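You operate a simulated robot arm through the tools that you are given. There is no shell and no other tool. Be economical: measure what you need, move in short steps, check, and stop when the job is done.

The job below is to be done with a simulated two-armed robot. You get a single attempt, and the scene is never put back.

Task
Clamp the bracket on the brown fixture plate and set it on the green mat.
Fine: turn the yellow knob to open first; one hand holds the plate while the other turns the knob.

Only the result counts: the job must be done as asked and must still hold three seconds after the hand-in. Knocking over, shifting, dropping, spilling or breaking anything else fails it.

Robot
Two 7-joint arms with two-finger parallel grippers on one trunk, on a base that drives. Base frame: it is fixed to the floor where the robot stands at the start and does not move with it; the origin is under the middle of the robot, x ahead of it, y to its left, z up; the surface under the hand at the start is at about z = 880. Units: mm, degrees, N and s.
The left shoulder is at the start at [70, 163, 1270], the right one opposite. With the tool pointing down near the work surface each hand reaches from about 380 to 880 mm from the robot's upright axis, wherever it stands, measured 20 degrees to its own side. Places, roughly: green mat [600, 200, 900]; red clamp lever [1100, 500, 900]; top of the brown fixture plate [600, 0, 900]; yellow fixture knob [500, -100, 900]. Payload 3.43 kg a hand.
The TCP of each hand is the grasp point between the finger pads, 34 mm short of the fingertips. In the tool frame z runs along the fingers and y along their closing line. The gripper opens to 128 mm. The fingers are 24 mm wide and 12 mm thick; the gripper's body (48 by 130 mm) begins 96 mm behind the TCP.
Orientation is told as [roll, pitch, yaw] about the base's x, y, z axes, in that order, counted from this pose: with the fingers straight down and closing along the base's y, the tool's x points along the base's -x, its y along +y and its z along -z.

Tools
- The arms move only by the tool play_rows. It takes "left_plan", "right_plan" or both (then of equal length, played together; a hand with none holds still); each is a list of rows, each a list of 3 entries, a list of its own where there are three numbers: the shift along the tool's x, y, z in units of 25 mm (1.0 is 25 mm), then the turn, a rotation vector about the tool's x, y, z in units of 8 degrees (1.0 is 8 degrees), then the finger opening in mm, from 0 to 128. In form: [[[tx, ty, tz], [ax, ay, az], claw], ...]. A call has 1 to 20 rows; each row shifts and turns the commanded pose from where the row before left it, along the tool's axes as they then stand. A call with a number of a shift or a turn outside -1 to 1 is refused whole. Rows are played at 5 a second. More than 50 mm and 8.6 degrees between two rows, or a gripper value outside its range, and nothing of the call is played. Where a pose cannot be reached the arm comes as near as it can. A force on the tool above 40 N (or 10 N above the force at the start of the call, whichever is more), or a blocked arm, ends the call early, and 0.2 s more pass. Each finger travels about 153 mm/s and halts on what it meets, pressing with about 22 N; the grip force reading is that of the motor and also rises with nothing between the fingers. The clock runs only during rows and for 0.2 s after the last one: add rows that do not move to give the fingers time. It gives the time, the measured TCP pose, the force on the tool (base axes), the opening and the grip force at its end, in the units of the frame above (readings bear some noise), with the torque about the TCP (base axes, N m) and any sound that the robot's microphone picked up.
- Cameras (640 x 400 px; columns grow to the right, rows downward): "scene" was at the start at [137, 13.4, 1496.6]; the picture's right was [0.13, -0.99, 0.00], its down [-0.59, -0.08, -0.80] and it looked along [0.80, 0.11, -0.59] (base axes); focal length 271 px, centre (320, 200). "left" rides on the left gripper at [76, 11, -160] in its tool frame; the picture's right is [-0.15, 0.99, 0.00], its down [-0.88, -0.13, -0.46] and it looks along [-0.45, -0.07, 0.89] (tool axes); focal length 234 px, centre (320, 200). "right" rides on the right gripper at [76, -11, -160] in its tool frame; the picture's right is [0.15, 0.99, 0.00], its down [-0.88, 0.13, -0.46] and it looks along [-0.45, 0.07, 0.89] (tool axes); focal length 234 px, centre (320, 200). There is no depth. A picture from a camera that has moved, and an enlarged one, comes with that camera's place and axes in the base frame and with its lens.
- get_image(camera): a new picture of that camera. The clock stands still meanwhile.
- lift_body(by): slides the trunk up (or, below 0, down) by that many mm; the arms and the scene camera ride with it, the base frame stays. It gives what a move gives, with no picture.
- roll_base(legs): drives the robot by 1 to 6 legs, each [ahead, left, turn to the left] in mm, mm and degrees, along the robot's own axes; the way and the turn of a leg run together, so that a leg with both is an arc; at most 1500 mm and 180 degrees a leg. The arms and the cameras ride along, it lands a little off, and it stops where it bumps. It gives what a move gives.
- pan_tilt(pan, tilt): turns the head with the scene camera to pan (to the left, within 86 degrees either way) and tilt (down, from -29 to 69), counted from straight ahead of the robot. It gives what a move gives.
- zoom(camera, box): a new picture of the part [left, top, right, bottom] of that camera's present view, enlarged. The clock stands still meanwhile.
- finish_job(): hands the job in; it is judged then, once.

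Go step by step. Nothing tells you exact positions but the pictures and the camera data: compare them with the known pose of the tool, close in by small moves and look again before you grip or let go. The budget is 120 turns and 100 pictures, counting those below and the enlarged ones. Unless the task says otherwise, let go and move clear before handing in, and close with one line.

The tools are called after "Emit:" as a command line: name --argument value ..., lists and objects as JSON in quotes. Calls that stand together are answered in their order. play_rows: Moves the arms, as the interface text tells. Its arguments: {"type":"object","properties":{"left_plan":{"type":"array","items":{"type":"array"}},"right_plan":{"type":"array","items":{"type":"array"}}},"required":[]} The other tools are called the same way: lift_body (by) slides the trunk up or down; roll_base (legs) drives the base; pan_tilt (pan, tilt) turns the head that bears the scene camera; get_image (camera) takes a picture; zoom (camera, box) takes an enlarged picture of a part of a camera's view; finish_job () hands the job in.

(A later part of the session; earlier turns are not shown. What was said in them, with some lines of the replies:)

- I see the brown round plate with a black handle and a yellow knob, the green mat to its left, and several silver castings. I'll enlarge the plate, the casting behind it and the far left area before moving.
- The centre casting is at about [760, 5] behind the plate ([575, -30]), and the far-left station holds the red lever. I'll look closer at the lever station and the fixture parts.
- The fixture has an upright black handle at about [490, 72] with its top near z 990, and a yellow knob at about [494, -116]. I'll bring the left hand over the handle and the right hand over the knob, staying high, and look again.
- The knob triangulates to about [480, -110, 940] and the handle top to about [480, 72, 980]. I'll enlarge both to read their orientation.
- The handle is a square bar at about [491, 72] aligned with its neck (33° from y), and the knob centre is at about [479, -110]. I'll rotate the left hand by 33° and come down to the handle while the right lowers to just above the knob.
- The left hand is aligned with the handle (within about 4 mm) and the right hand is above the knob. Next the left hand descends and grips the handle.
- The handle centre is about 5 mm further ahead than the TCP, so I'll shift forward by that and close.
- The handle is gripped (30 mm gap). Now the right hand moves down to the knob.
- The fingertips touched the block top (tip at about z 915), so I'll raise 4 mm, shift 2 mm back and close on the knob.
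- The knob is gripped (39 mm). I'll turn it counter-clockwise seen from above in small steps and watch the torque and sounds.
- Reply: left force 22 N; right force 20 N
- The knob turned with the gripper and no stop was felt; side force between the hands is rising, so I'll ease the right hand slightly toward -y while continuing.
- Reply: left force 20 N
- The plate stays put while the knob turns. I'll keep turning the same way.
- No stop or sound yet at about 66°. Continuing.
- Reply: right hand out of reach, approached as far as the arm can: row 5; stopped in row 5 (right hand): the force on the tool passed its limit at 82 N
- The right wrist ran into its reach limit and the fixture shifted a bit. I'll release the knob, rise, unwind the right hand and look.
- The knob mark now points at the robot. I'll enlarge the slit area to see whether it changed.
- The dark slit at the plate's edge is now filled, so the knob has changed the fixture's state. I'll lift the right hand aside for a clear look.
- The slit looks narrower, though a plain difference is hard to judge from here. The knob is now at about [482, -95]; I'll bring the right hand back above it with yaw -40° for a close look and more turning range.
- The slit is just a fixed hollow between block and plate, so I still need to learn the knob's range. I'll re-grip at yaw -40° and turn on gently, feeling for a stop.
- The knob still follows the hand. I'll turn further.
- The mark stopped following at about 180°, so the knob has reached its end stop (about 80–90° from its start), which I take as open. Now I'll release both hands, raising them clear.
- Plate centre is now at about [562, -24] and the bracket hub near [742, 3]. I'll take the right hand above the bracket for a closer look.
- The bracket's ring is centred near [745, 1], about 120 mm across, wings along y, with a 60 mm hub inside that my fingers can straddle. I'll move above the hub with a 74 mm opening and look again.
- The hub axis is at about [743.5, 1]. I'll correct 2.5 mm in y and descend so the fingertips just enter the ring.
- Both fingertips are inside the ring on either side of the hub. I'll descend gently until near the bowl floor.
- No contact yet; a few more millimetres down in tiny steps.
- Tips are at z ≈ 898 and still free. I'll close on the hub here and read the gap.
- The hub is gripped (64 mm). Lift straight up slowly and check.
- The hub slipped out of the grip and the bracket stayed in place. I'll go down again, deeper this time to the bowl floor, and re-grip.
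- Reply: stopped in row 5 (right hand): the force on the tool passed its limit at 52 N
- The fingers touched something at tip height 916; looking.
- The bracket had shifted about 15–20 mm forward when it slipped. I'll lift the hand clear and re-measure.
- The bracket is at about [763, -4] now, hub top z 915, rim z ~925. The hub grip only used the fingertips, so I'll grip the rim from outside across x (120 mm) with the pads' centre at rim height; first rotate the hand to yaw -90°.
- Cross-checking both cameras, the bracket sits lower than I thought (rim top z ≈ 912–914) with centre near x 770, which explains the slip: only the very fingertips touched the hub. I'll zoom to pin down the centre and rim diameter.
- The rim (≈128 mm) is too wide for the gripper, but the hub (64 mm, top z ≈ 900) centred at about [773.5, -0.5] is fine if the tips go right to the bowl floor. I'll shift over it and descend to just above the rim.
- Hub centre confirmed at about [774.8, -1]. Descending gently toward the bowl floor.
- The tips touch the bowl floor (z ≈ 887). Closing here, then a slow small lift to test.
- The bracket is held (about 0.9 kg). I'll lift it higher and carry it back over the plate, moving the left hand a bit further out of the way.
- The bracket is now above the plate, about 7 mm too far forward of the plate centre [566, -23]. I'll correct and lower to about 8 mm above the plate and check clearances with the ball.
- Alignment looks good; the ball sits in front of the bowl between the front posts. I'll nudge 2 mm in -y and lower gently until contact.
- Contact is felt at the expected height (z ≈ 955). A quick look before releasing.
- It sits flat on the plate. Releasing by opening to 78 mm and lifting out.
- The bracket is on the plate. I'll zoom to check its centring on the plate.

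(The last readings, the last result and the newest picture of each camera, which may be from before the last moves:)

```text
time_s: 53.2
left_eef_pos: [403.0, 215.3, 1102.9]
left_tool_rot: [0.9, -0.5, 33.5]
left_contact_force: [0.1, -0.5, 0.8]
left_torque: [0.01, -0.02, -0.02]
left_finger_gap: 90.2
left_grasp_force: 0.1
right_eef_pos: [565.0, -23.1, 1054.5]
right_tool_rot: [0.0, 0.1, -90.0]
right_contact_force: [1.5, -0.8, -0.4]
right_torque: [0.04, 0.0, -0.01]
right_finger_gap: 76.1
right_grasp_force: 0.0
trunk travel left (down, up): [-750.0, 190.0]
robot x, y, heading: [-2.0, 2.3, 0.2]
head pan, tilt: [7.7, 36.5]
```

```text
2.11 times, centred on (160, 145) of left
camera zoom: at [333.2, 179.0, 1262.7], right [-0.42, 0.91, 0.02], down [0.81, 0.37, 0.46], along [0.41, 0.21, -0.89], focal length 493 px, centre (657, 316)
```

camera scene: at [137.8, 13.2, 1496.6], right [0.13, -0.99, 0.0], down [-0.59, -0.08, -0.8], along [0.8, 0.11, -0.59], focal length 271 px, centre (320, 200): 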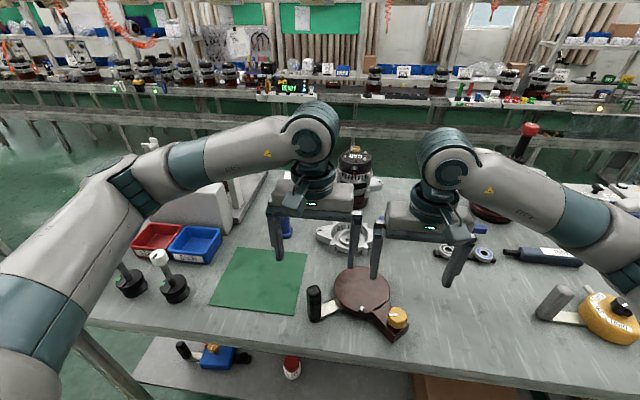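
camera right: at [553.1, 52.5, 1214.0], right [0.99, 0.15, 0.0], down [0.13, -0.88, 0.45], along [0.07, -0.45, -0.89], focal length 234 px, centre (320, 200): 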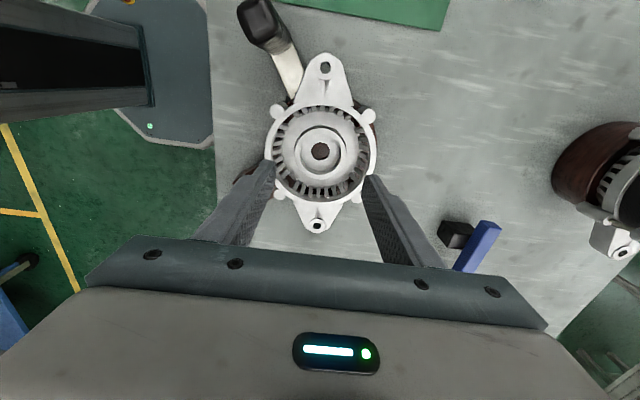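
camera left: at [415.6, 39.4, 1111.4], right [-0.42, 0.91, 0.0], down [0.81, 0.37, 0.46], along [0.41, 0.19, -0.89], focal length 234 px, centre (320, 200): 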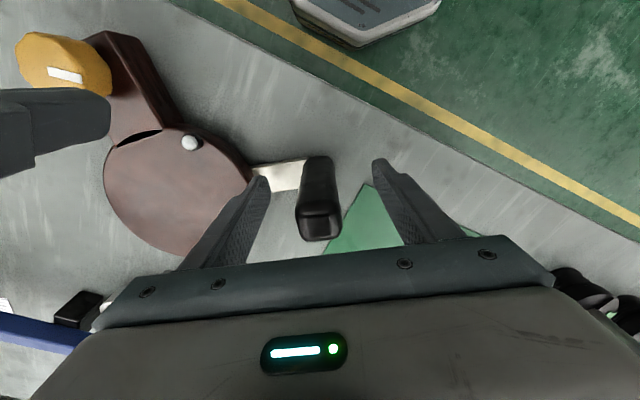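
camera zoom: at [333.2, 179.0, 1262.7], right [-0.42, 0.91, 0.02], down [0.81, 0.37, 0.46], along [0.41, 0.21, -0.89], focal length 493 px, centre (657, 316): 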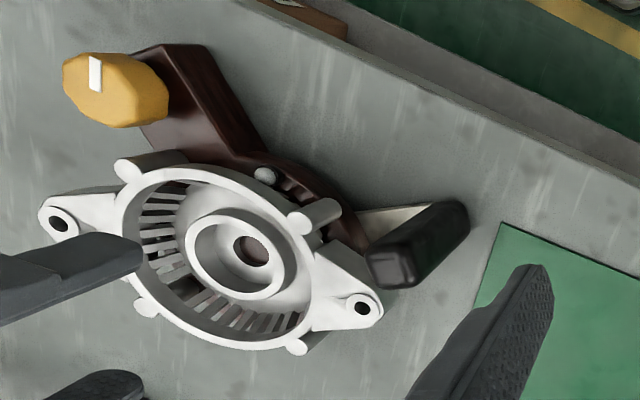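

The bracket is centred on the plate within about 3 mm. Next the right hand goes back over the knob at yaw +10° (ready to turn clockwise), and afterwards the left hand returns to the handle.

Emit:
play_rows --right_plan '[[[-0.73, -0.84, 0], [0, 0, 0], 80], [[-0.73, -0.84, 0], [0, 0, 0], 80], [[-0.73, -0.84, 0], [0, 0, 0], 80], [[-0.73, -0.84, 0], [0, 0, 0], 80], [[0, 0, 0], [0, 0, -0.9615], 80], [[0, 0, 0], [0, 0, -0.9615], 80], [[0, 0, 0], [0, 0, -0.9615], 80], [[0, 0, 0], [0, 0, -0.9615], 80], [[0, 0, 0], [0, 0, -0.9615], 80], [[0, 0, 0], [0, 0, -0.9615], 80], [[0, 0, 0], [0, 0, -0.9615], 80], [[0, 0, 0], [0, 0, -0.9615], 80], [[0, 0, 0], [0, 0, -0.9615], 80], [[0, 0, 0], [0, 0, -0.9615], 80], [[0, 0, 0], [0, 0, -0.9615], 80], [[0, 0, 0], [0, 0, -0.9615], 80], [[0, 0, 0], [0, 0, -0.9615], 80]]'

Emit:
play_rows --left_plan '[[[0, -0.795, 0], [0, 0, 0], 90], [[0, -0.795, 0], [0, 0, 0], 90], [[0, -0.795, 0], [0, 0, 0], 90], [[0, -0.795, 0], [0, 0, 0], 90], [[0, -0.795, 0], [0, 0, 0], 90], [[0, -0.795, 0], [0, 0, 0], 90], [[0, -0.795, 0], [0, 0, 0], 90], [[0, -0.795, 0], [-0.13, 0.06, 0], 90], [[0, 0, 0], [0, 0, 0], 90]]'

Emit:
get_image --camera "left"

Emit:
get_image --camera "right"

```text
time_s: 56.8
left_eef_pos: [402.4, 215.3, 1102.2]
left_tool_rot: [1.0, -0.6, 33.5]
left_contact_force: [-1.0, 0.2, 0.3]
left_torque: [-0.02, 0.0, 0.0]
left_finger_gap: 90.1
left_grasp_force: 0.0
right_eef_pos: [482.6, -96.8, 1053.5]
right_tool_rot: [0.0, 0.0, 10.1]
right_contact_force: [-0.5, -0.4, -0.9]
right_torque: [-0.01, -0.03, -0.04]
right_finger_gap: 79.9
right_grasp_force: 0.1
trunk travel left (down, up): [-750.0, 190.0]
robot x, y, heading: [0.9, 1.4, 0.3]
head pan, tilt: [7.7, 36.5]
```

```text
time_s: 58.8
left_eef_pos: [489.7, 82.3, 1099.0]
left_tool_rot: [2.0, -0.1, 33.6]
left_contact_force: [0.5, 0.8, 0.5]
left_torque: [-0.01, -0.03, -0.01]
left_finger_gap: 90.2
left_grasp_force: 0.0
right_eef_pos: [481.9, -97.7, 1053.3]
right_tool_rot: [0.2, 0.0, 9.8]
right_contact_force: [-0.7, 0.5, 0.5]
right_torque: [-0.01, 0.0, 0.04]
right_finger_gap: 79.9
right_grasp_force: 0.1
trunk travel left (down, up): [-750.0, 190.0]
robot x, y, heading: [6.1, 0.6, -0.0]
head pan, tilt: [7.7, 36.5]
```

```text
29 pictures are left
camera left: at [422.7, 44.5, 1260.5], right [-0.42, 0.91, 0.04], down [0.82, 0.36, 0.45], along [0.4, 0.22, -0.89], focal length 234 px, centre (320, 200)
```

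left: 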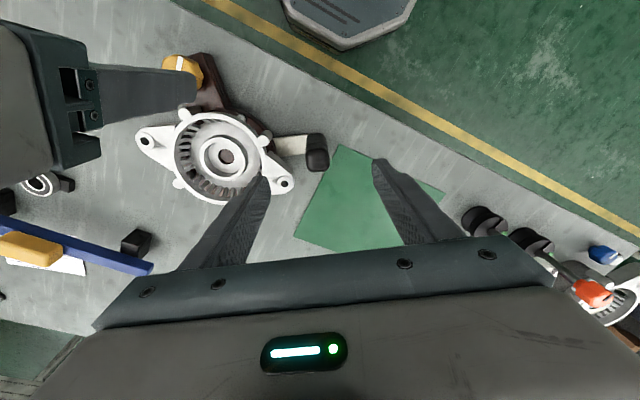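

```text
28 pictures are left
camera right: at [407.9, -121.1, 1213.6], right [-0.31, 0.95, 0.0], down [0.84, 0.28, 0.46], along [0.43, 0.14, -0.89], focal length 234 px, centre (320, 200)
```

right: 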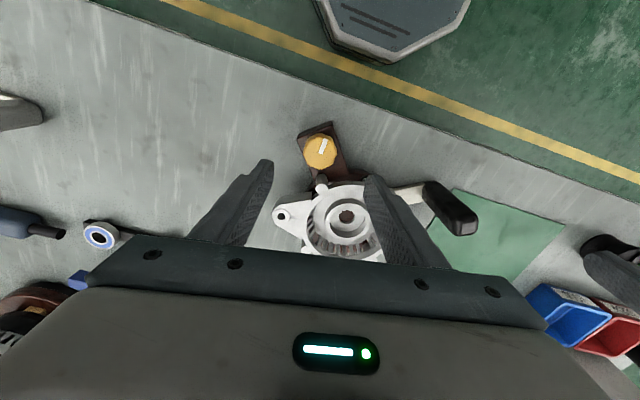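

The left hand is near the handle but needs about 6 mm forward shift and a small tilt correction; I'll lower it to just above the handle and look, while the right goes down nearer to the knob.

Emit:
play_rows --left_plan '[[[-0.24, 0, 0.5], [0.2, 0.15, 0], 90], [[0, 0, 0.7], [0, 0, 0], 90], [[0, 0, 0.7], [0, 0, 0], 90], [[0, 0, 0.6], [0, 0, 0], 90], [[0, 0, 0], [0, 0, 0], 90]]' --right_plan '[[[0, 0, 0.6], [0, 0, 0], 80], [[0, 0, 0.6], [0, 0, 0], 80], [[0, 0, 0.6], [0, 0, 0], 80], [[0, 0, 0], [0, 0, 0], 80], [[0, 0, 0], [0, 0, 0], 80]]'

Emit:
get_image --camera "left"

Emit:
get_image --camera "right"

```text
time_s: 60.0
left_eef_pos: [493.6, 86.0, 1036.7]
left_tool_rot: [0.5, 1.2, 33.6]
left_contact_force: [-0.7, -0.3, 0.2]
left_torque: [0.01, -0.03, 0.0]
left_finger_gap: 90.0
left_grasp_force: 0.1
right_eef_pos: [480.8, -97.3, 1008.4]
right_tool_rot: [0.2, 0.0, 9.9]
right_contact_force: [0.8, -0.7, 0.8]
right_torque: [-0.04, 0.02, -0.04]
right_finger_gap: 79.9
right_grasp_force: 0.1
trunk travel left (down, up): [-750.0, 190.0]
robot x, y, heading: [0.4, 2.9, 0.0]
head pan, tilt: [7.7, 36.5]
```

```text
27 pictures are left
camera left: at [426.5, 53.2, 1199.4], right [-0.42, 0.91, 0.01], down [0.82, 0.38, 0.44], along [0.39, 0.19, -0.9], focal length 234 px, centre (320, 200)
```

left: 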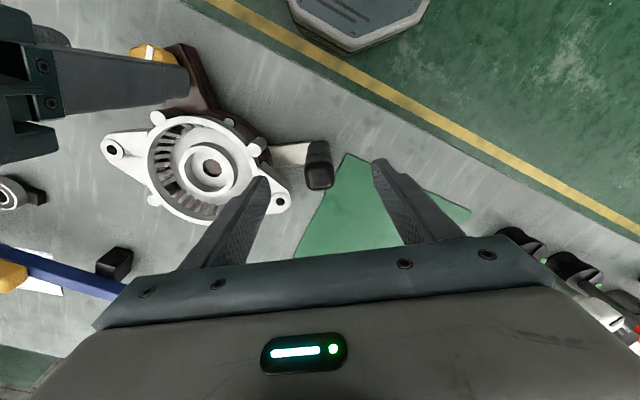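

```text
26 pictures are left
camera right: at [407.3, -121.4, 1168.7], right [-0.31, 0.95, 0.0], down [0.84, 0.28, 0.46], along [0.43, 0.15, -0.89], focal length 234 px, centre (320, 200)
```

right: 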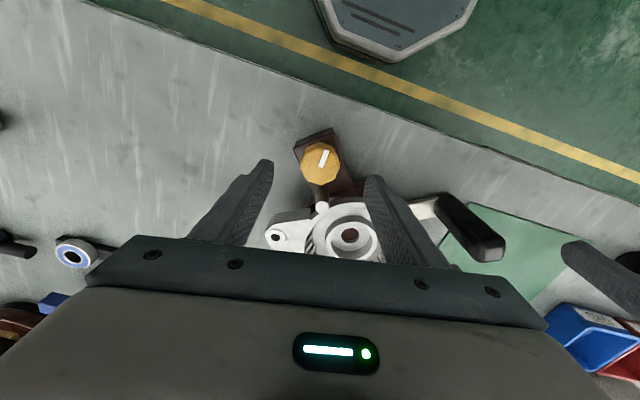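

I'll narrow the left opening to 56 mm (to clear the bracket's wing), descend and grip the handle.

Emit:
play_rows --left_plan '[[[-0.2, 0, 0], [0.13, -0.09, 0], 56], [[0, 0, 0.8], [0, 0, 0], 56], [[0, 0, 0.9], [0, 0, 0], 56], [[0, 0, 0.9], [0, 0, 0], 56], [[0, 0, 0.86], [0, 0, 0], 56], [[0, 0, 0], [0, 0, 0], 56]]'

Emit:
get_image --camera "left"

```text
time_s: 61.4
left_eef_pos: [498.2, 86.9, 950.3]
left_tool_rot: [-0.6, 0.6, 33.4]
left_contact_force: [-0.6, -0.8, 0.4]
left_torque: [-0.01, 0.01, 0.02]
left_finger_gap: 56.1
left_grasp_force: 0.0
right_eef_pos: [480.4, -96.4, 1008.7]
right_tool_rot: [0.1, 0.0, 10.0]
right_contact_force: [0.1, 0.0, -0.5]
right_torque: [0.01, 0.0, -0.02]
right_finger_gap: 79.9
right_grasp_force: 0.0
trunk travel left (down, up): [-750.0, 190.0]
robot x, y, heading: [0.8, 1.2, 0.1]
head pan, tilt: [7.7, 36.5]
```

```text
25 pictures are left
camera left: at [427.9, 55.7, 1110.5], right [-0.42, 0.91, -0.01], down [0.81, 0.38, 0.45], along [0.41, 0.18, -0.89], focal length 234 px, centre (320, 200)
```

left: 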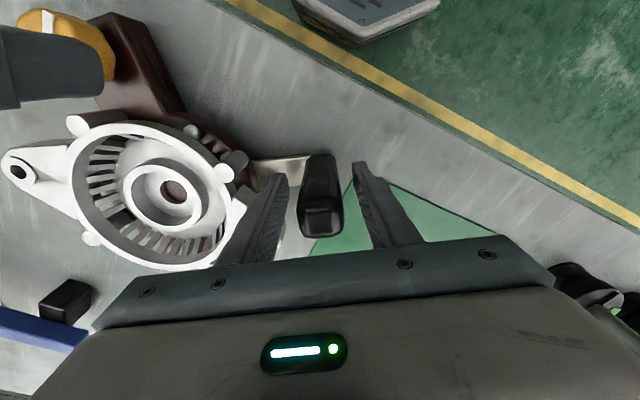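

The handle is between the left fingers. Close on it, then bring the right hand down onto the knob and close.

Emit:
play_rows --left_plan '[[[0, 0, 0], [0, 0, 0], 40], [[0, 0, 0], [0, 0, 0], 20], [[0, 0, 0], [0, 0, 0], 0], [[0, 0, 0], [0, 0, 0], 0], [[0, 0, 0], [0, 0, 0], 0]]'

Emit:
play_rows --right_plan '[[[0.14, 0, 0.6], [0, 0, 0], 80], [[0, 0, 0.8], [0, 0, 0], 80], [[0, 0, 0.8], [0, 0, 0], 80], [[0, 0, 0], [0, 0, 0], 60], [[0, 0, 0], [0, 0, 0], 45], [[0, 0, 0], [0, 0, 0], 20], [[0, 0, 0], [0, 0, 0], 20]]'

Emit:
get_image --camera "right"

```text
time_s: 62.6
left_eef_pos: [497.9, 86.7, 950.9]
left_tool_rot: [-0.5, 0.4, 33.4]
left_contact_force: [-1.6, 3.8, -0.4]
left_torque: [1.42, 1.12, -0.09]
left_finger_gap: 30.1
left_grasp_force: 22.1
right_eef_pos: [480.2, -96.8, 1009.4]
right_tool_rot: [0.1, 0.1, 9.9]
right_contact_force: [0.7, 0.3, 1.0]
right_torque: [0.0, -0.02, 0.01]
right_finger_gap: 80.0
right_grasp_force: 0.0
trunk travel left (down, up): [-750.0, 190.0]
robot x, y, heading: [-0.0, -0.7, 0.2]
head pan, tilt: [7.7, 36.5]
```

```text
time_s: 64.2
left_eef_pos: [498.0, 87.1, 949.3]
left_tool_rot: [-0.5, 0.4, 33.4]
left_contact_force: [-3.5, 11.9, -0.4]
left_torque: [1.06, 1.11, -0.2]
left_finger_gap: 30.1
left_grasp_force: 22.2
right_eef_pos: [477.7, -98.4, 954.2]
right_tool_rot: [0.0, 0.0, 9.8]
right_contact_force: [1.1, -11.1, -0.1]
right_torque: [-0.32, -0.06, -0.11]
right_finger_gap: 38.6
right_grasp_force: 21.5
trunk travel left (down, up): [-750.0, 190.0]
robot x, y, heading: [0.6, -1.2, 0.1]
head pan, tilt: [7.7, 36.5]
```

```text
24 pictures are left
camera right: at [404.1, -122.6, 1113.9], right [-0.31, 0.95, 0.0], down [0.85, 0.28, 0.46], along [0.43, 0.14, -0.89], focal length 234 px, centre (320, 200)
```

right: 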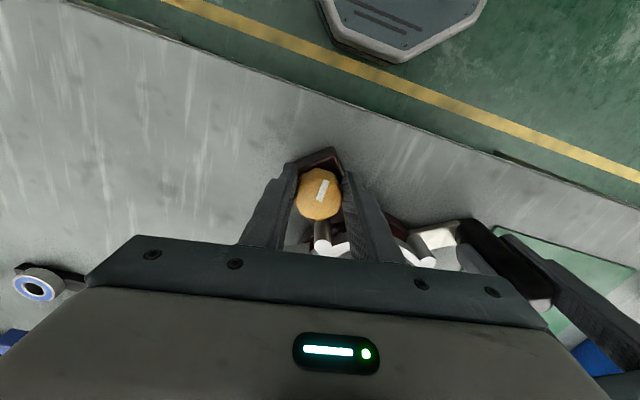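

Both are gripped. Now turn the knob clockwise back toward its clamped position.

Emit:
play_rows --right_plan '[[[0, -0.03, 0], [0, 0, 0.5], 20], [[0, 0, 0], [0, 0, 0.5], 20], [[0, 0, 0], [0, 0, 0.5], 20], [[0, 0, 0], [0, 0, 0.5], 20], [[0, 0, 0], [0, 0, 0.5], 20], [[0, 0, 0], [0, 0, 0.5], 20], [[0, 0, 0], [0, 0, 0.5], 20], [[0, 0, 0], [0, 0, 0.5], 20], [[0, 0, 0], [0, 0, 0.5], 20], [[0, 0, 0], [0, 0, 0.5], 20], [[0, 0, 0], [0, 0, 0], 20]]'

Emit:
get_image --camera "right"

```text
time_s: 66.6
left_eef_pos: [498.2, 85.1, 950.9]
left_tool_rot: [-0.8, 0.5, 33.4]
left_contact_force: [2.4, -33.4, 1.8]
left_torque: [1.69, 0.57, -0.2]
left_finger_gap: 30.5
left_grasp_force: 22.1
right_eef_pos: [480.0, -97.7, 954.6]
right_tool_rot: [0.4, 0.1, -30.1]
right_contact_force: [2.3, 35.2, 1.7]
right_torque: [0.25, -0.12, 0.33]
right_finger_gap: 38.5
right_grasp_force: 21.5
trunk travel left (down, up): [-750.0, 190.0]
robot x, y, heading: [3.0, -0.2, -0.2]
head pan, tilt: [7.7, 36.5]
```

```text
23 pictures are left
camera right: at [407.0, -70.2, 1114.3], right [0.37, 0.93, 0.01], down [0.83, -0.33, 0.45], along [0.42, -0.16, -0.89], focal length 234 px, centre (320, 200)
```

right: 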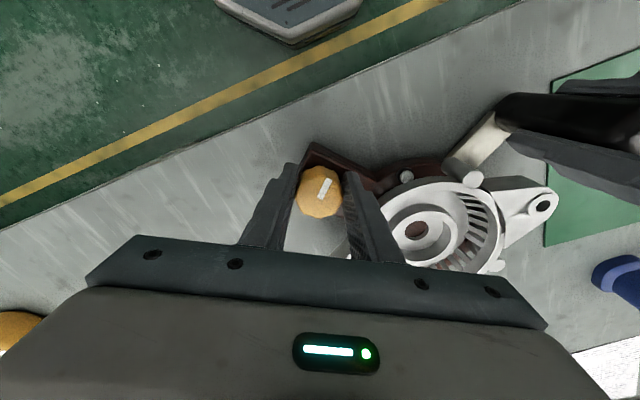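

The knob follows the hand. The hands are pulling against each other (35 N), so I'll ease the right toward +y by 1.5 mm and continue.

Emit:
play_rows --right_plan '[[[-0.02, 0.05, 0], [0, 0, 0], 20], [[0, 0, 0], [0, 0, 0.5], 20], [[0, 0, 0], [0, 0, 0.5], 20], [[0, 0, 0], [0, 0, 0.5], 20], [[0, 0, 0], [0, 0, 0.5], 20], [[0, 0, 0], [0, 0, 0], 20]]'

```text
time_s: 68.0
left_eef_pos: [498.8, 86.2, 949.2]
left_tool_rot: [-0.7, 0.5, 33.5]
left_contact_force: [2.2, -28.6, 10.0]
left_torque: [1.27, 0.56, -0.58]
left_finger_gap: 30.1
left_grasp_force: 22.4
right_eef_pos: [480.4, -97.4, 953.3]
right_tool_rot: [0.2, 0.2, -46.2]
right_contact_force: [6.3, 26.0, 1.6]
right_torque: [0.34, -0.09, 0.12]
right_finger_gap: 38.6
right_grasp_force: 22.5
trunk travel left (down, up): [-750.0, 190.0]
robot x, y, heading: [1.4, -0.8, 0.2]
head pan, tilt: [7.7, 36.5]
```

Emit:
play_rows --right_plan '[[[0.045, 0.05, 0], [0, 0, 0], 20], [[0, 0, 0], [0, 0, 0.5], 20], [[0, 0, 0], [0, 0, 0.5], 20], [[0, 0, 0], [0, 0, 0.5], 20], [[0, 0, 0], [0, 0, 0.5], 20], [[0, 0, 0], [0, 0, 0], 20]]'

Emit:
get_image --camera "right"

```text
time_s: 69.4
left_eef_pos: [498.7, 86.6, 948.7]
left_tool_rot: [-0.5, 0.4, 33.5]
left_contact_force: [2.3, -20.6, 9.5]
left_torque: [1.28, 0.42, -0.65]
left_finger_gap: 30.5
left_grasp_force: 22.0
right_eef_pos: [480.1, -97.2, 954.8]
right_tool_rot: [0.1, 0.1, -62.1]
right_contact_force: [5.4, 17.4, 3.2]
right_torque: [0.53, 0.02, 0.06]
right_finger_gap: 38.3
right_grasp_force: 22.6
trunk travel left (down, up): [-750.0, 190.0]
robot x, y, heading: [1.2, 1.5, -0.1]
head pan, tilt: [7.7, 36.5]
```

```text
22 pictures are left
camera right: at [433.1, -35.7, 1114.1], right [0.81, 0.59, 0.0], down [0.53, -0.72, 0.45], along [0.27, -0.36, -0.89], focal length 234 px, centre (320, 200)
```

right: 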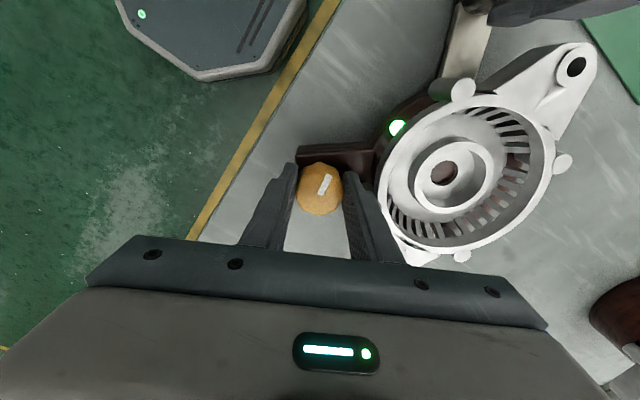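

The ball has lit green: the clamp has engaged. I'll turn a little further to the stop for firmness.

Emit:
play_rows --right_plan '[[[0.03, 0.02, 0], [0, 0, 0.5], 20], [[0, 0, 0], [0, 0, 0.5], 20], [[0, 0, 0], [0, 0, 0.5], 20], [[0, 0, 0], [0, 0, 0], 20]]'

Emit:
get_image --camera "right"

```text
time_s: 70.4
left_eef_pos: [497.5, 86.7, 948.8]
left_tool_rot: [-0.3, 0.4, 33.7]
left_contact_force: [0.9, -2.6, 8.2]
left_torque: [0.92, 0.94, -0.41]
left_finger_gap: 30.6
left_grasp_force: 21.7
right_eef_pos: [478.7, -96.7, 953.4]
right_tool_rot: [0.0, 0.1, -74.2]
right_contact_force: [1.1, -6.0, 0.2]
right_torque: [-0.08, -0.02, 0.34]
right_finger_gap: 39.0
right_grasp_force: 21.6
trunk travel left (down, up): [-750.0, 190.0]
robot x, y, heading: [-0.7, 0.1, 0.1]
head pan, tilt: [7.7, 36.5]
```

```text
21 pictures are left
camera right: at [446.7, -27.6, 1113.4], right [0.91, 0.41, 0.0], down [0.37, -0.81, 0.46], along [0.19, -0.42, -0.89], focal length 234 px, centre (320, 200)
```

right: 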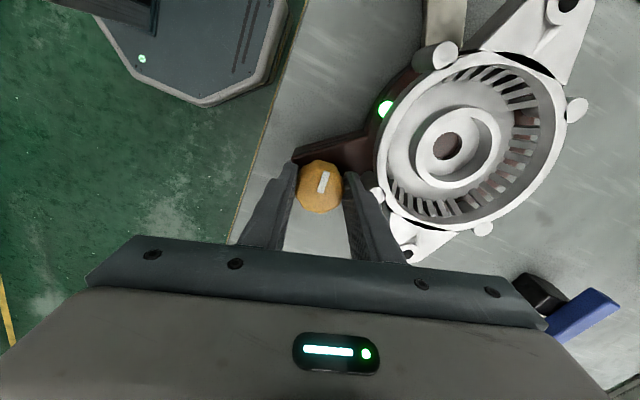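

Knob is at its stop and the lamp is green. To carry it, I'll use both hands: right on the bracket hub (yaw 0), left re-gripping the handle rotated by 90° so the hands stay clear of each other; first release, rise and rotate both.

Emit:
play_rows --right_plan '[[[0, 0, 0], [0, 0, 0], 60], [[0, 0, 0], [0, 0, 0], 80], [[0, 0, -1], [0, 0, 0], 80], [[0, 0, -1], [0, 0, 0], 80], [[0, 0, -1], [0, 0, 0], 80], [[0, 0, -1], [0, 0, 0], 80], [[0, 0, 0], [0, 0, -0.925], 76], [[0, 0, 0], [0, 0, -0.925], 76], [[0, 0, 0], [0, 0, -0.925], 76], [[0, 0, 0], [0, 0, -0.925], 76], [[0, 0, 0], [0, 0, -0.925], 76], [[0, 0, 0], [0, 0, -0.925], 76], [[0, 0, 0], [0, 0, -0.925], 76], [[0, 0, 0], [0, 0, -0.925], 76], [[0, 0, 0], [0, 0, -0.925], 76], [[0, 0, 0], [0, 0, -0.925], 76], [[0, 0, 0], [0, 0, 0], 76], [[0, 0, 0], [0, 0, 0], 76]]' --left_plan '[[[0, 0, 0], [0, 0, 0], 45], [[0, 0, 0], [0, 0, 0], 56], [[0, 0, -0.9], [0, 0, 0], 56], [[0, 0, -0.9], [0, 0, 0], 56], [[0, 0, -0.9], [0, 0, 0], 56], [[0, 0, -0.9], [0, 0, 0], 56], [[0, 0, 0], [0, 0, 0.9375], 70], [[0, 0, 0], [0, 0, 0.9375], 70], [[0, 0, 0], [0, 0, 0.9375], 70], [[0, 0, 0], [0, 0, 0.9375], 70], [[0, 0, 0], [0, 0, 0.9375], 70], [[0, 0, 0], [0, 0, 0.9375], 70], [[0, 0, 0], [0, 0, 0.9375], 70], [[0, 0, 0], [0, 0, 0.9375], 70], [[0, 0, 0], [0, 0, 0.9375], 70], [[0, 0, 0], [0, 0, 0.9375], 70], [[0, 0, 0], [0, 0, 0.9375], 70], [[0, 0, 0], [0, 0, 0.9375], 70]]'

Emit:
get_image --camera "left"

Emit:
get_image --camera "right"

```text
time_s: 74.2
left_eef_pos: [498.7, 88.6, 1041.0]
left_tool_rot: [-0.5, -0.6, -56.6]
left_contact_force: [-0.5, 0.5, -0.1]
left_torque: [-0.01, -0.04, 0.0]
left_finger_gap: 70.2
left_grasp_force: 0.0
right_eef_pos: [479.3, -95.5, 1053.5]
right_tool_rot: [0.2, 0.0, 0.0]
right_contact_force: [0.3, 0.0, -0.2]
right_torque: [0.01, 0.0, 0.03]
right_finger_gap: 75.9
right_grasp_force: 0.0
trunk travel left (down, up): [-750.0, 190.0]
robot x, y, heading: [-3.2, -1.7, 0.0]
head pan, tilt: [7.7, 36.5]
```

```text
20 pictures are left
camera left: at [465.9, 159.2, 1200.3], right [0.91, 0.42, -0.01], down [0.38, -0.8, 0.47], along [0.19, -0.42, -0.89], focal length 234 px, centre (320, 200)
```

left: 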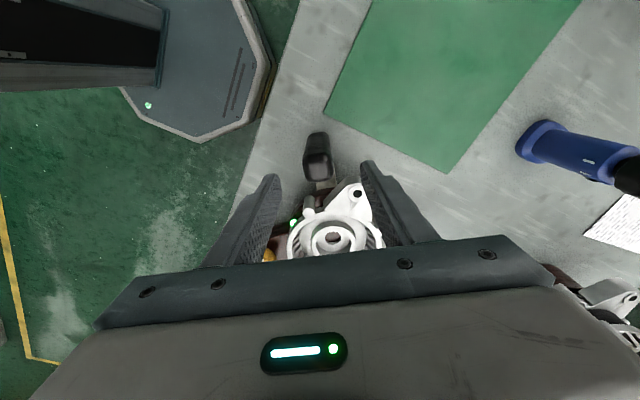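

```text
19 pictures are left
camera right: at [402.7, -107.0, 1213.5], right [-0.15, 0.99, 0.0], down [0.88, 0.13, 0.46], along [0.45, 0.07, -0.89], focal length 234 px, centre (320, 200)
```

right: 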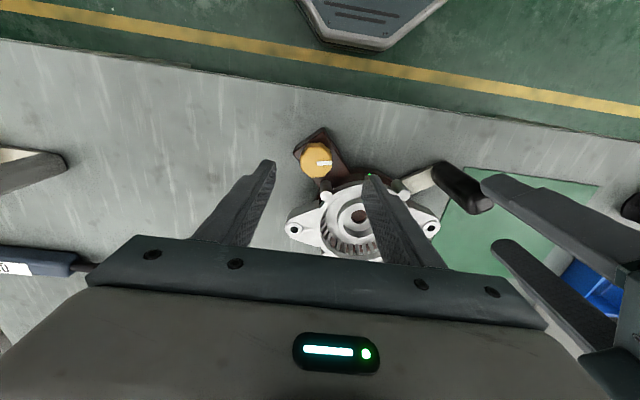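

Left hand is above the handle within 3 mm; I'll lower and grip it, and bring the right hand above the hub at about [565, -24].

Emit:
play_rows --left_plan '[[[-0.09, 0, 0.8], [0, 0, 0], 64], [[0, 0, 1], [0, 0, 0], 64], [[0, 0, 1], [0, 0, 0], 64], [[0, 0, 1], [0, 0, 0], 64], [[0, 0, 0], [0, 0, 0], 64], [[0, 0, 0], [0, 0, 0], 50], [[0, 0, 0], [0, 0, 0], 30], [[0, 0, 0], [0, 0, 0], 0], [[0, 0, 0], [0, 0, 0], 0], [[0, 0, 0], [0, 0, 0], 0]]' --right_plan '[[[-0.85, 0.71, 0], [0, 0, 0], 76], [[-0.85, 0.71, 0], [0, 0, 0], 76], [[-0.85, 0.71, 0], [0, 0, 0], 76], [[-0.85, 0.71, 0], [0, 0, 0], 76], [[0, 0, 0], [0, 0, 0], 76], [[0, 0, 0], [0, 0, 0], 76], [[0, 0, 0], [0, 0, 0], 76], [[0, 0, 0], [0, 0, 0], 76], [[0, 0, 0], [0, 0, 0], 76], [[0, 0, 0], [0, 0, 0], 76]]'

Emit:
get_image --camera "right"

```text
time_s: 76.4
left_eef_pos: [499.7, 87.3, 946.1]
left_tool_rot: [-0.4, -0.6, -56.5]
left_contact_force: [3.6, 4.1, 2.3]
left_torque: [0.41, -1.06, 0.66]
left_finger_gap: 30.3
left_grasp_force: 22.3
right_eef_pos: [565.2, -25.5, 1054.2]
right_tool_rot: [0.1, 0.0, -0.1]
right_contact_force: [0.0, -0.2, -0.2]
right_torque: [-0.01, 0.02, 0.03]
right_finger_gap: 76.2
right_grasp_force: 0.0
trunk travel left (down, up): [-750.0, 190.0]
robot x, y, heading: [5.4, 0.1, 0.0]
head pan, tilt: [7.7, 36.5]
```

```text
18 pictures are left
camera right: at [487.8, -36.2, 1213.5], right [-0.15, 0.99, 0.0], down [0.88, 0.13, 0.46], along [0.45, 0.07, -0.89], focal length 234 px, centre (320, 200)
```

right: 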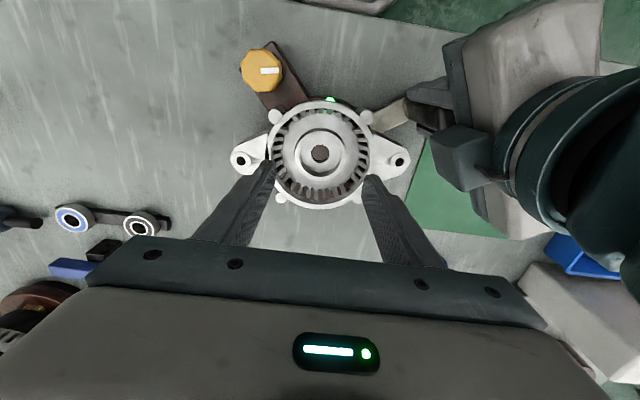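

The right hand is centred on the hub within 2 mm, and should clear the left hand by about 15–20 mm. Descending in two stages.

Emit:
play_rows --right_plan '[[[-0.03, 0.08, 0.5], [0, 0, 0], 76], [[0, 0, 0.7], [0, 0, 0], 76], [[0, 0, 0.7], [0, 0, 0], 76], [[0, 0, 0.7], [0, 0, 0], 76], [[0, 0, 0.3], [0, 0, 0], 76], [[0, 0, 0], [0, 0, 0], 76]]'

Emit:
get_image --camera "right"

Emit:
zoom --camera "scene" --box '[250, 170, 450, 330]'

```text
time_s: 77.8
left_eef_pos: [500.6, 87.9, 945.5]
left_tool_rot: [-0.4, -0.6, -56.5]
left_contact_force: [4.8, 2.8, 3.9]
left_torque: [0.55, -0.99, 0.58]
left_finger_gap: 30.1
left_grasp_force: 22.2
right_eef_pos: [565.1, -21.9, 980.2]
right_tool_rot: [0.1, -0.1, 0.0]
right_contact_force: [0.1, 0.4, -0.3]
right_torque: [0.03, 0.01, 0.01]
right_finger_gap: 75.9
right_grasp_force: 0.0
trunk travel left (down, up): [-750.0, 190.0]
robot x, y, heading: [0.0, -3.0, 0.0]
head pan, tilt: [7.7, 36.5]
```

```text
17 pictures are left
camera right: at [488.2, -33.8, 1141.3], right [-0.14, 0.99, 0.0], down [0.88, 0.13, 0.46], along [0.45, 0.07, -0.89], focal length 234 px, centre (320, 200)
```

right: 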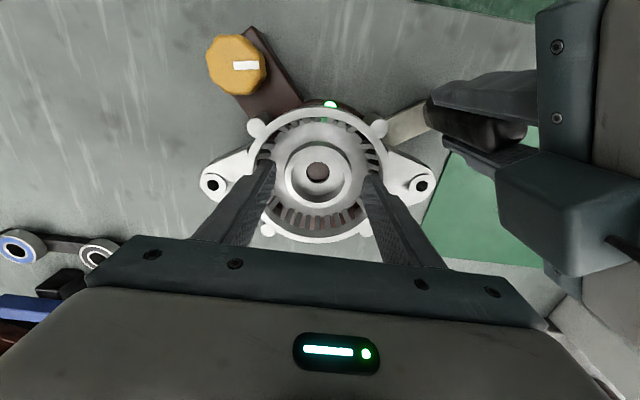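

```text
2.50 times, centred on (350, 250) of scene
camera zoom: at [137.5, 13.6, 1496.6], right [0.13, -0.99, 0.0], down [-0.59, -0.08, -0.8], along [0.8, 0.11, -0.59], focal length 678 px, centre (245, 75)
```

zoom: 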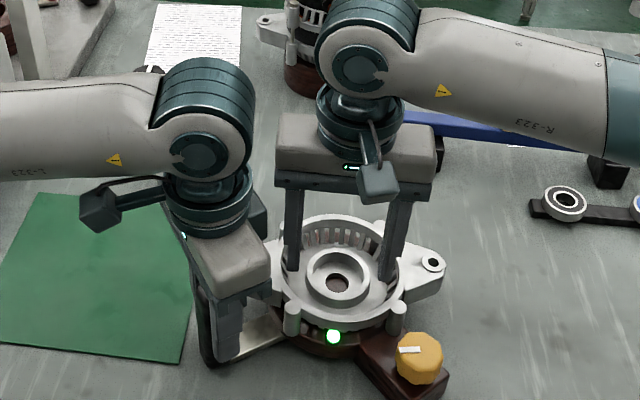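

No contact between the hands. Finish the descent to the bowl floor and close on the hub.

Emit:
play_rows --right_plan '[[[0, -0.04, 0.4], [0, 0, 0], 76], [[0, 0, 0.2], [0, 0, 0], 76], [[0, 0, 0.15], [0, 0, 0], 76], [[0, 0, 0.08], [0, 0, 0], 76], [[0, 0, 0.06], [0, 0, 0], 76], [[0, 0, 0], [0, 0, 0], 76], [[0, 0, 0], [0, 0, 0], 68], [[0, 0, 0], [0, 0, 0], 50], [[0, 0, 0], [0, 0, 0], 30], [[0, 0, 0], [0, 0, 0], 30], [[0, 0, 0], [0, 0, 0], 30]]'

```text
time_s: 80.2
left_eef_pos: [499.9, 86.3, 945.0]
left_tool_rot: [-0.5, -0.6, -56.6]
left_contact_force: [2.1, 3.9, 3.5]
left_torque: [0.43, -1.04, 0.53]
left_finger_gap: 30.1
left_grasp_force: 21.8
right_eef_pos: [565.4, -23.9, 958.5]
right_tool_rot: [0.1, 0.0, -0.1]
right_contact_force: [0.0, -3.1, 0.0]
right_torque: [-0.4, -0.09, -0.02]
right_finger_gap: 62.9
right_grasp_force: 22.6
trunk travel left (down, up): [-750.0, 190.0]
robot x, y, heading: [-2.0, -2.0, 0.0]
head pan, tilt: [7.7, 36.5]
```

The hub is gripped (63 mm). A small trunk lift of 12 mm will test the load on both hands.

Emit:
lift_body --by 12

Emit:
zoom --camera "scene" --box '[270, 200, 430, 330]'

```text
time_s: 80.8
left_eef_pos: [499.3, 87.4, 956.6]
left_tool_rot: [-0.5, -0.5, -56.5]
left_contact_force: [1.4, 4.3, -3.5]
left_torque: [0.52, -0.09, 0.53]
left_finger_gap: 30.1
left_grasp_force: 22.2
right_eef_pos: [565.6, -23.1, 970.1]
right_tool_rot: [0.1, 0.1, 0.0]
right_contact_force: [-3.5, -4.7, -7.9]
right_torque: [-0.29, 0.21, 0.01]
right_finger_gap: 62.9
right_grasp_force: 22.8
trunk travel left (down, up): [-762.0, 178.0]
robot x, y, heading: [1.3, -1.7, -0.1]
head pan, tilt: [7.7, 36.5]
```

```text
3.08 times, centred on (350, 265) of scene
camera zoom: at [138.0, 13.2, 1508.5], right [0.13, -0.99, 0.0], down [-0.59, -0.08, -0.8], along [0.8, 0.11, -0.59], focal length 834 px, centre (228, 0)
```

zoom: 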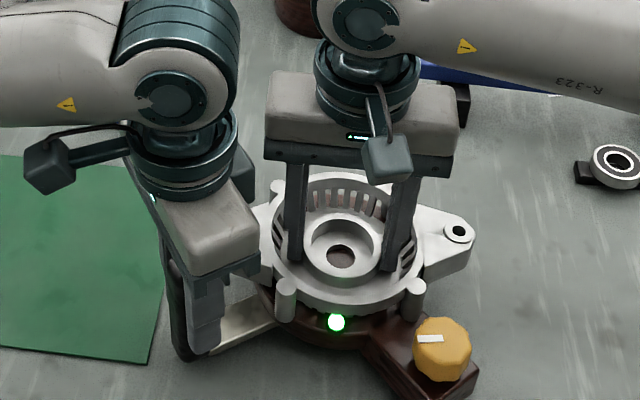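

Loads are light and shared. Lift another 30 mm and confirm that the whole fixture is off the table.

Emit:
lift_body --by 30

Emit:
get_image --camera "scene"

```text
time_s: 81.5
left_eef_pos: [502.0, 87.6, 988.3]
left_tool_rot: [-0.6, -0.6, -56.5]
left_contact_force: [1.8, 4.7, -3.9]
left_torque: [0.61, -0.09, 0.68]
left_finger_gap: 30.1
left_grasp_force: 22.5
right_eef_pos: [565.6, -22.9, 1000.5]
right_tool_rot: [0.1, 0.1, 0.0]
right_contact_force: [-1.8, -4.6, -9.2]
right_torque: [-0.33, 0.29, -0.01]
right_finger_gap: 63.3
right_grasp_force: 21.6
trunk travel left (down, up): [-792.0, 148.0]
robot x, y, heading: [2.2, -0.7, 0.1]
head pan, tilt: [7.7, 36.5]
```

```text
14 pictures are left
camera scene: at [139.6, 13.2, 1538.4], right [0.13, -0.99, 0.0], down [-0.59, -0.08, -0.8], along [0.8, 0.11, -0.6], focal length 271 px, centre (320, 200)
```

scene: 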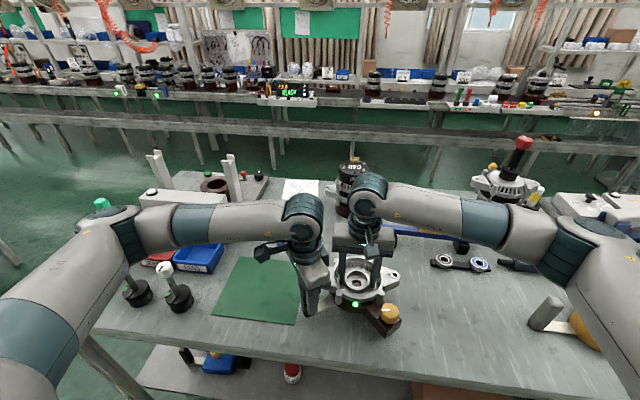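

The whole fixture hangs level with the lamp green. I'll roll the base 245 mm to the left to bring it over the mat.

Emit:
roll_base --legs '[[0, 120, 0], [0, 125, 0]]'

Emit:
get_image --camera "scene"

```text
time_s: 83.6
left_eef_pos: [500.4, 329.0, 987.5]
left_tool_rot: [-0.5, -0.5, -56.5]
left_contact_force: [0.8, 6.9, -2.7]
left_torque: [0.46, -0.07, 0.45]
left_finger_gap: 30.0
left_grasp_force: 22.1
right_eef_pos: [565.6, 218.9, 1001.4]
right_tool_rot: [0.2, 0.0, 0.0]
right_contact_force: [-0.5, -5.2, -9.5]
right_torque: [-0.26, 0.13, -0.07]
right_finger_gap: 62.7
right_grasp_force: 21.8
trunk travel left (down, up): [-792.0, 148.0]
robot x, y, heading: [0.2, 243.4, 0.1]
head pan, tilt: [7.7, 36.5]
```

```text
13 pictures are left
camera scene: at [139.0, 255.1, 1538.5], right [0.13, -0.99, 0.0], down [-0.59, -0.08, -0.8], along [0.8, 0.11, -0.6], focal length 271 px, centre (320, 200)
```

scene: 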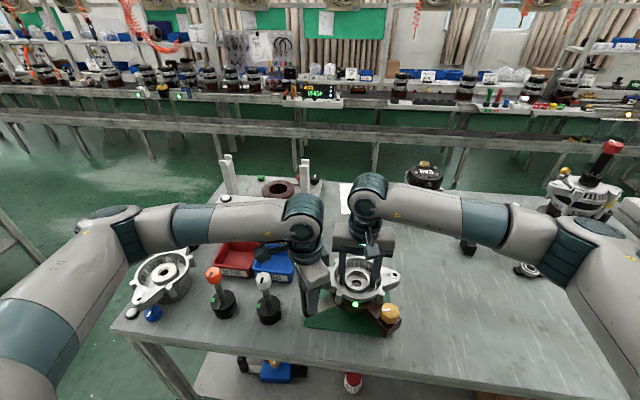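

The fixture is over the mat (x 492–698, y 122–345). I'll shift it 50 mm forward with both arms together so it all sits on the mat.

Emit:
play_rows --left_plan '[[[-0.094, 0.142, 0], [0, 0, 0], 0], [[-0.184, 0.278, 0], [0, 0, 0], 0], [[-0.184, 0.278, 0], [0, 0, 0], 0], [[-0.184, 0.278, 0], [0, 0, 0], 0], [[-0.184, 0.278, 0], [0, 0, 0], 0], [[-0.184, 0.278, 0], [0, 0, 0], 0], [[-0.094, 0.142, 0], [0, 0, 0], 0], [[0, 0, 0], [0, 0, 0], 0]]' --right_plan '[[[-0.17, 0, 0], [0, 0, 0], 30], [[-0.333, 0, 0], [0, 0, 0], 30], [[-0.333, 0, 0], [0, 0, 0], 30], [[-0.333, 0, 0], [0, 0, 0], 30], [[-0.333, 0, 0], [0, 0, 0], 30], [[-0.333, 0, 0], [0, 0, 0], 30], [[-0.17, 0, 0], [0, 0, 0], 30], [[0, 0, 0], [0, 0, 0], 30]]'

Emit:
zoom --camera "scene" --box '[250, 210, 450, 350]'

Emit:
get_image --camera "right"

```text
time_s: 85.4
left_eef_pos: [550.5, 329.2, 988.1]
left_tool_rot: [-0.5, -0.7, -56.5]
left_contact_force: [2.8, 3.3, -0.2]
left_torque: [0.17, -0.21, 0.58]
left_finger_gap: 30.1
left_grasp_force: 21.7
right_eef_pos: [615.6, 218.6, 999.4]
right_tool_rot: [-0.1, 0.0, -0.3]
right_contact_force: [-3.1, -4.1, -12.0]
right_torque: [-0.19, 0.19, 0.0]
right_finger_gap: 62.6
right_grasp_force: 21.8
trunk travel left (down, up): [-792.0, 148.0]
robot x, y, heading: [2.2, 244.2, -0.1]
head pan, tilt: [7.7, 36.5]
```

```text
2.86 times, centred on (350, 280) of scene
camera zoom: at [139.0, 256.1, 1538.5], right [0.13, -0.99, 0.0], down [-0.59, -0.08, -0.8], along [0.8, 0.11, -0.6], focal length 774 px, centre (234, -29)
```

zoom: 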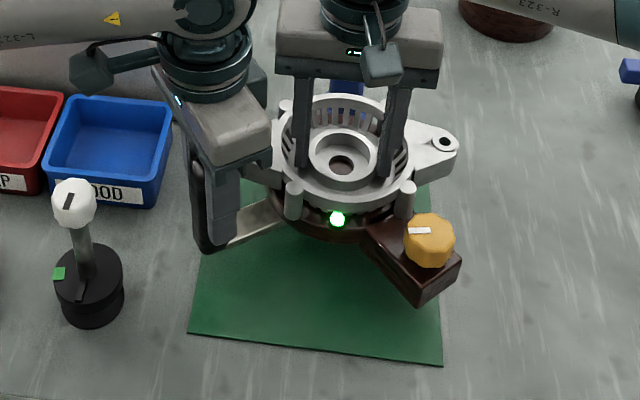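

```text
11 pictures are left
camera right: at [539.9, 207.7, 1160.3], right [-0.14, 0.99, 0.0], down [0.88, 0.13, 0.45], along [0.45, 0.07, -0.89], focal length 234 px, centre (320, 200)
```

right: 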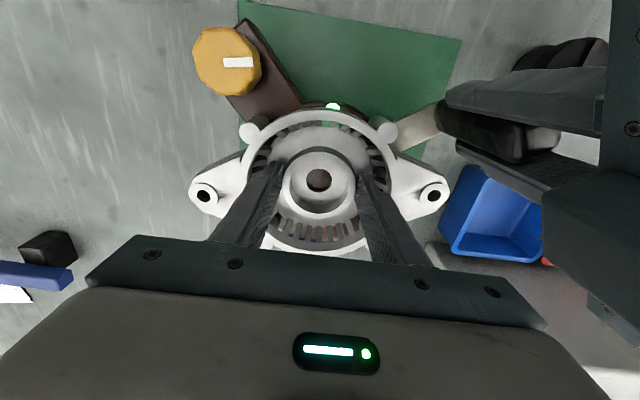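

The fixture will sit fully within the mat apart from small overhangs at the edges. Lower with the trunk by 38 mm, then check the load.

Emit:
lift_body --by -38

```text
time_s: 86.2
left_eef_pos: [550.3, 330.2, 949.2]
left_tool_rot: [-0.5, -0.6, -56.5]
left_contact_force: [0.1, 4.9, 1.1]
left_torque: [0.16, -0.47, 0.46]
left_finger_gap: 30.2
left_grasp_force: 21.9
right_eef_pos: [615.7, 218.9, 962.4]
right_tool_rot: [0.2, 0.0, -0.1]
right_contact_force: [-3.0, -4.8, -5.8]
right_torque: [-0.19, 0.25, -0.04]
right_finger_gap: 62.9
right_grasp_force: 22.0
trunk travel left (down, up): [-754.0, 186.0]
robot x, y, heading: [0.6, 243.4, -0.1]
head pan, tilt: [7.7, 36.5]
```

It's beginning to touch the mat. Lower the last 2–3 mm with both arms gently.

Emit:
play_rows --left_plan '[[[0, 0, 0.04], [0, 0, 0], 0], [[0, 0, 0.04], [0, 0, 0], 0], [[0, 0, 0.02], [0, 0, 0], 0], [[0, 0, 0], [0, 0, 0], 0]]' --right_plan '[[[0, 0, 0.04], [0, 0, 0], 30], [[0, 0, 0.04], [0, 0, 0], 30], [[0, 0, 0.02], [0, 0, 0], 30], [[0, 0, 0], [0, 0, 0], 30]]'

Emit:
zoom --camera "scene" --box '[260, 220, 430, 350]'

```text
time_s: 87.2
left_eef_pos: [550.3, 329.3, 949.2]
left_tool_rot: [-0.2, -0.7, -56.5]
left_contact_force: [3.1, 1.8, 14.5]
left_torque: [0.85, -0.65, 0.45]
left_finger_gap: 30.0
left_grasp_force: 22.2
right_eef_pos: [614.2, 219.0, 962.5]
right_tool_rot: [0.2, -0.2, 0.0]
right_contact_force: [3.7, -2.2, 4.3]
right_torque: [0.11, -0.37, -0.19]
right_finger_gap: 62.9
right_grasp_force: 22.1
trunk travel left (down, up): [-754.0, 186.0]
robot x, y, heading: [-3.4, 244.3, 0.3]
head pan, tilt: [7.7, 36.5]
```

```text
3.08 times, centred on (345, 285) of scene
camera zoom: at [136.5, 255.5, 1501.0], right [0.13, -0.99, 0.0], down [-0.59, -0.08, -0.8], along [0.8, 0.11, -0.59], focal length 834 px, centre (243, -62)
```

zoom: 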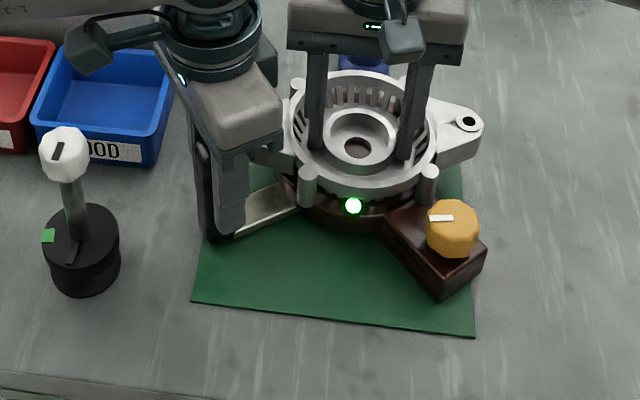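

The fixture rests on the mat with the lamp green. Release both hands and rise straight up.

Emit:
play_rows --left_plan '[[[0, 0, 0], [0, 0, 0], 40], [[0, 0, 0], [0, 0, 0], 56], [[0, 0, 0], [0, 0, 0], 56], [[0, 0, -0.4], [0, 0, 0], 56], [[0, 0, -0.8], [0, 0, 0], 56], [[0, 0, -1], [0, 0, 0], 56], [[0, 0, -1], [0, 0, 0], 56], [[0, 0, -1], [0, 0, 0], 56], [[0, 0, -1], [0, 0, 0], 56]]' --right_plan '[[[0, 0, 0], [0, 0, 0], 70], [[0, 0, 0], [0, 0, 0], 76], [[0, 0, 0], [0, 0, 0], 76], [[0, 0, -0.4], [0, 0, 0], 76], [[0, 0, -0.8], [0, 0, 0], 76], [[0, 0, -1], [0, 0, 0], 76], [[0, 0, -1], [0, 0, 0], 76], [[0, 0, -1], [0, 0, 0], 76], [[0, 0, -1], [0, 0, 0], 76]]'

Emit:
get_image --camera "scene"

Emit:
get_image --camera "right"

```text
time_s: 89.2
left_eef_pos: [549.9, 332.1, 1078.8]
left_tool_rot: [-0.5, -0.5, -56.5]
left_contact_force: [0.3, -0.3, 0.6]
left_torque: [0.0, 0.0, 0.01]
left_finger_gap: 56.0
left_grasp_force: 0.0
right_eef_pos: [613.7, 219.0, 1091.7]
right_tool_rot: [0.1, 0.0, -0.1]
right_contact_force: [-0.1, 0.1, -0.7]
right_torque: [0.02, -0.01, -0.02]
right_finger_gap: 76.0
right_grasp_force: 0.1
trunk travel left (down, up): [-754.0, 186.0]
robot x, y, heading: [3.5, 241.7, -0.2]
head pan, tilt: [7.7, 36.5]
```

```text
9 pictures are left
camera scene: at [136.6, 256.2, 1500.7], right [0.13, -0.99, 0.0], down [-0.59, -0.08, -0.8], along [0.8, 0.11, -0.59], focal length 271 px, centre (320, 200)
```

scene: 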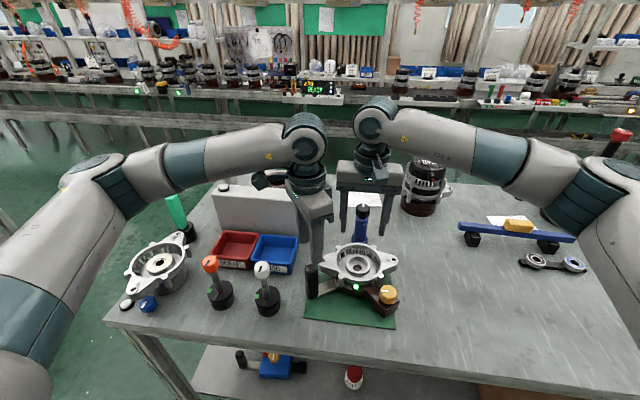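

```text
8 pictures are left
camera right: at [538.1, 208.0, 1251.1], right [-0.14, 0.99, 0.0], down [0.88, 0.13, 0.46], along [0.45, 0.07, -0.89], focal length 234 px, centre (320, 200)
```

right: 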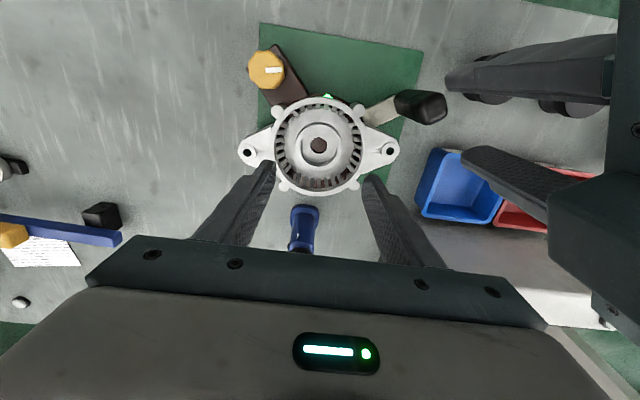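

The clamped bracket and fixture stand on the green mat with the lamp lit green; both hands are released and clear, and nothing else was disturbed. Handing in.

Emit:
finish_job

```text
The job is handed in.
```

The bracket is clamped on the brown fixture plate, with the knob turned back to its stop and the fixture's lamp lit green. The fixture now rests on the green mat, though the knob block overhangs the mat's right edge by about 10 mm. Both hands have let go and are clear.
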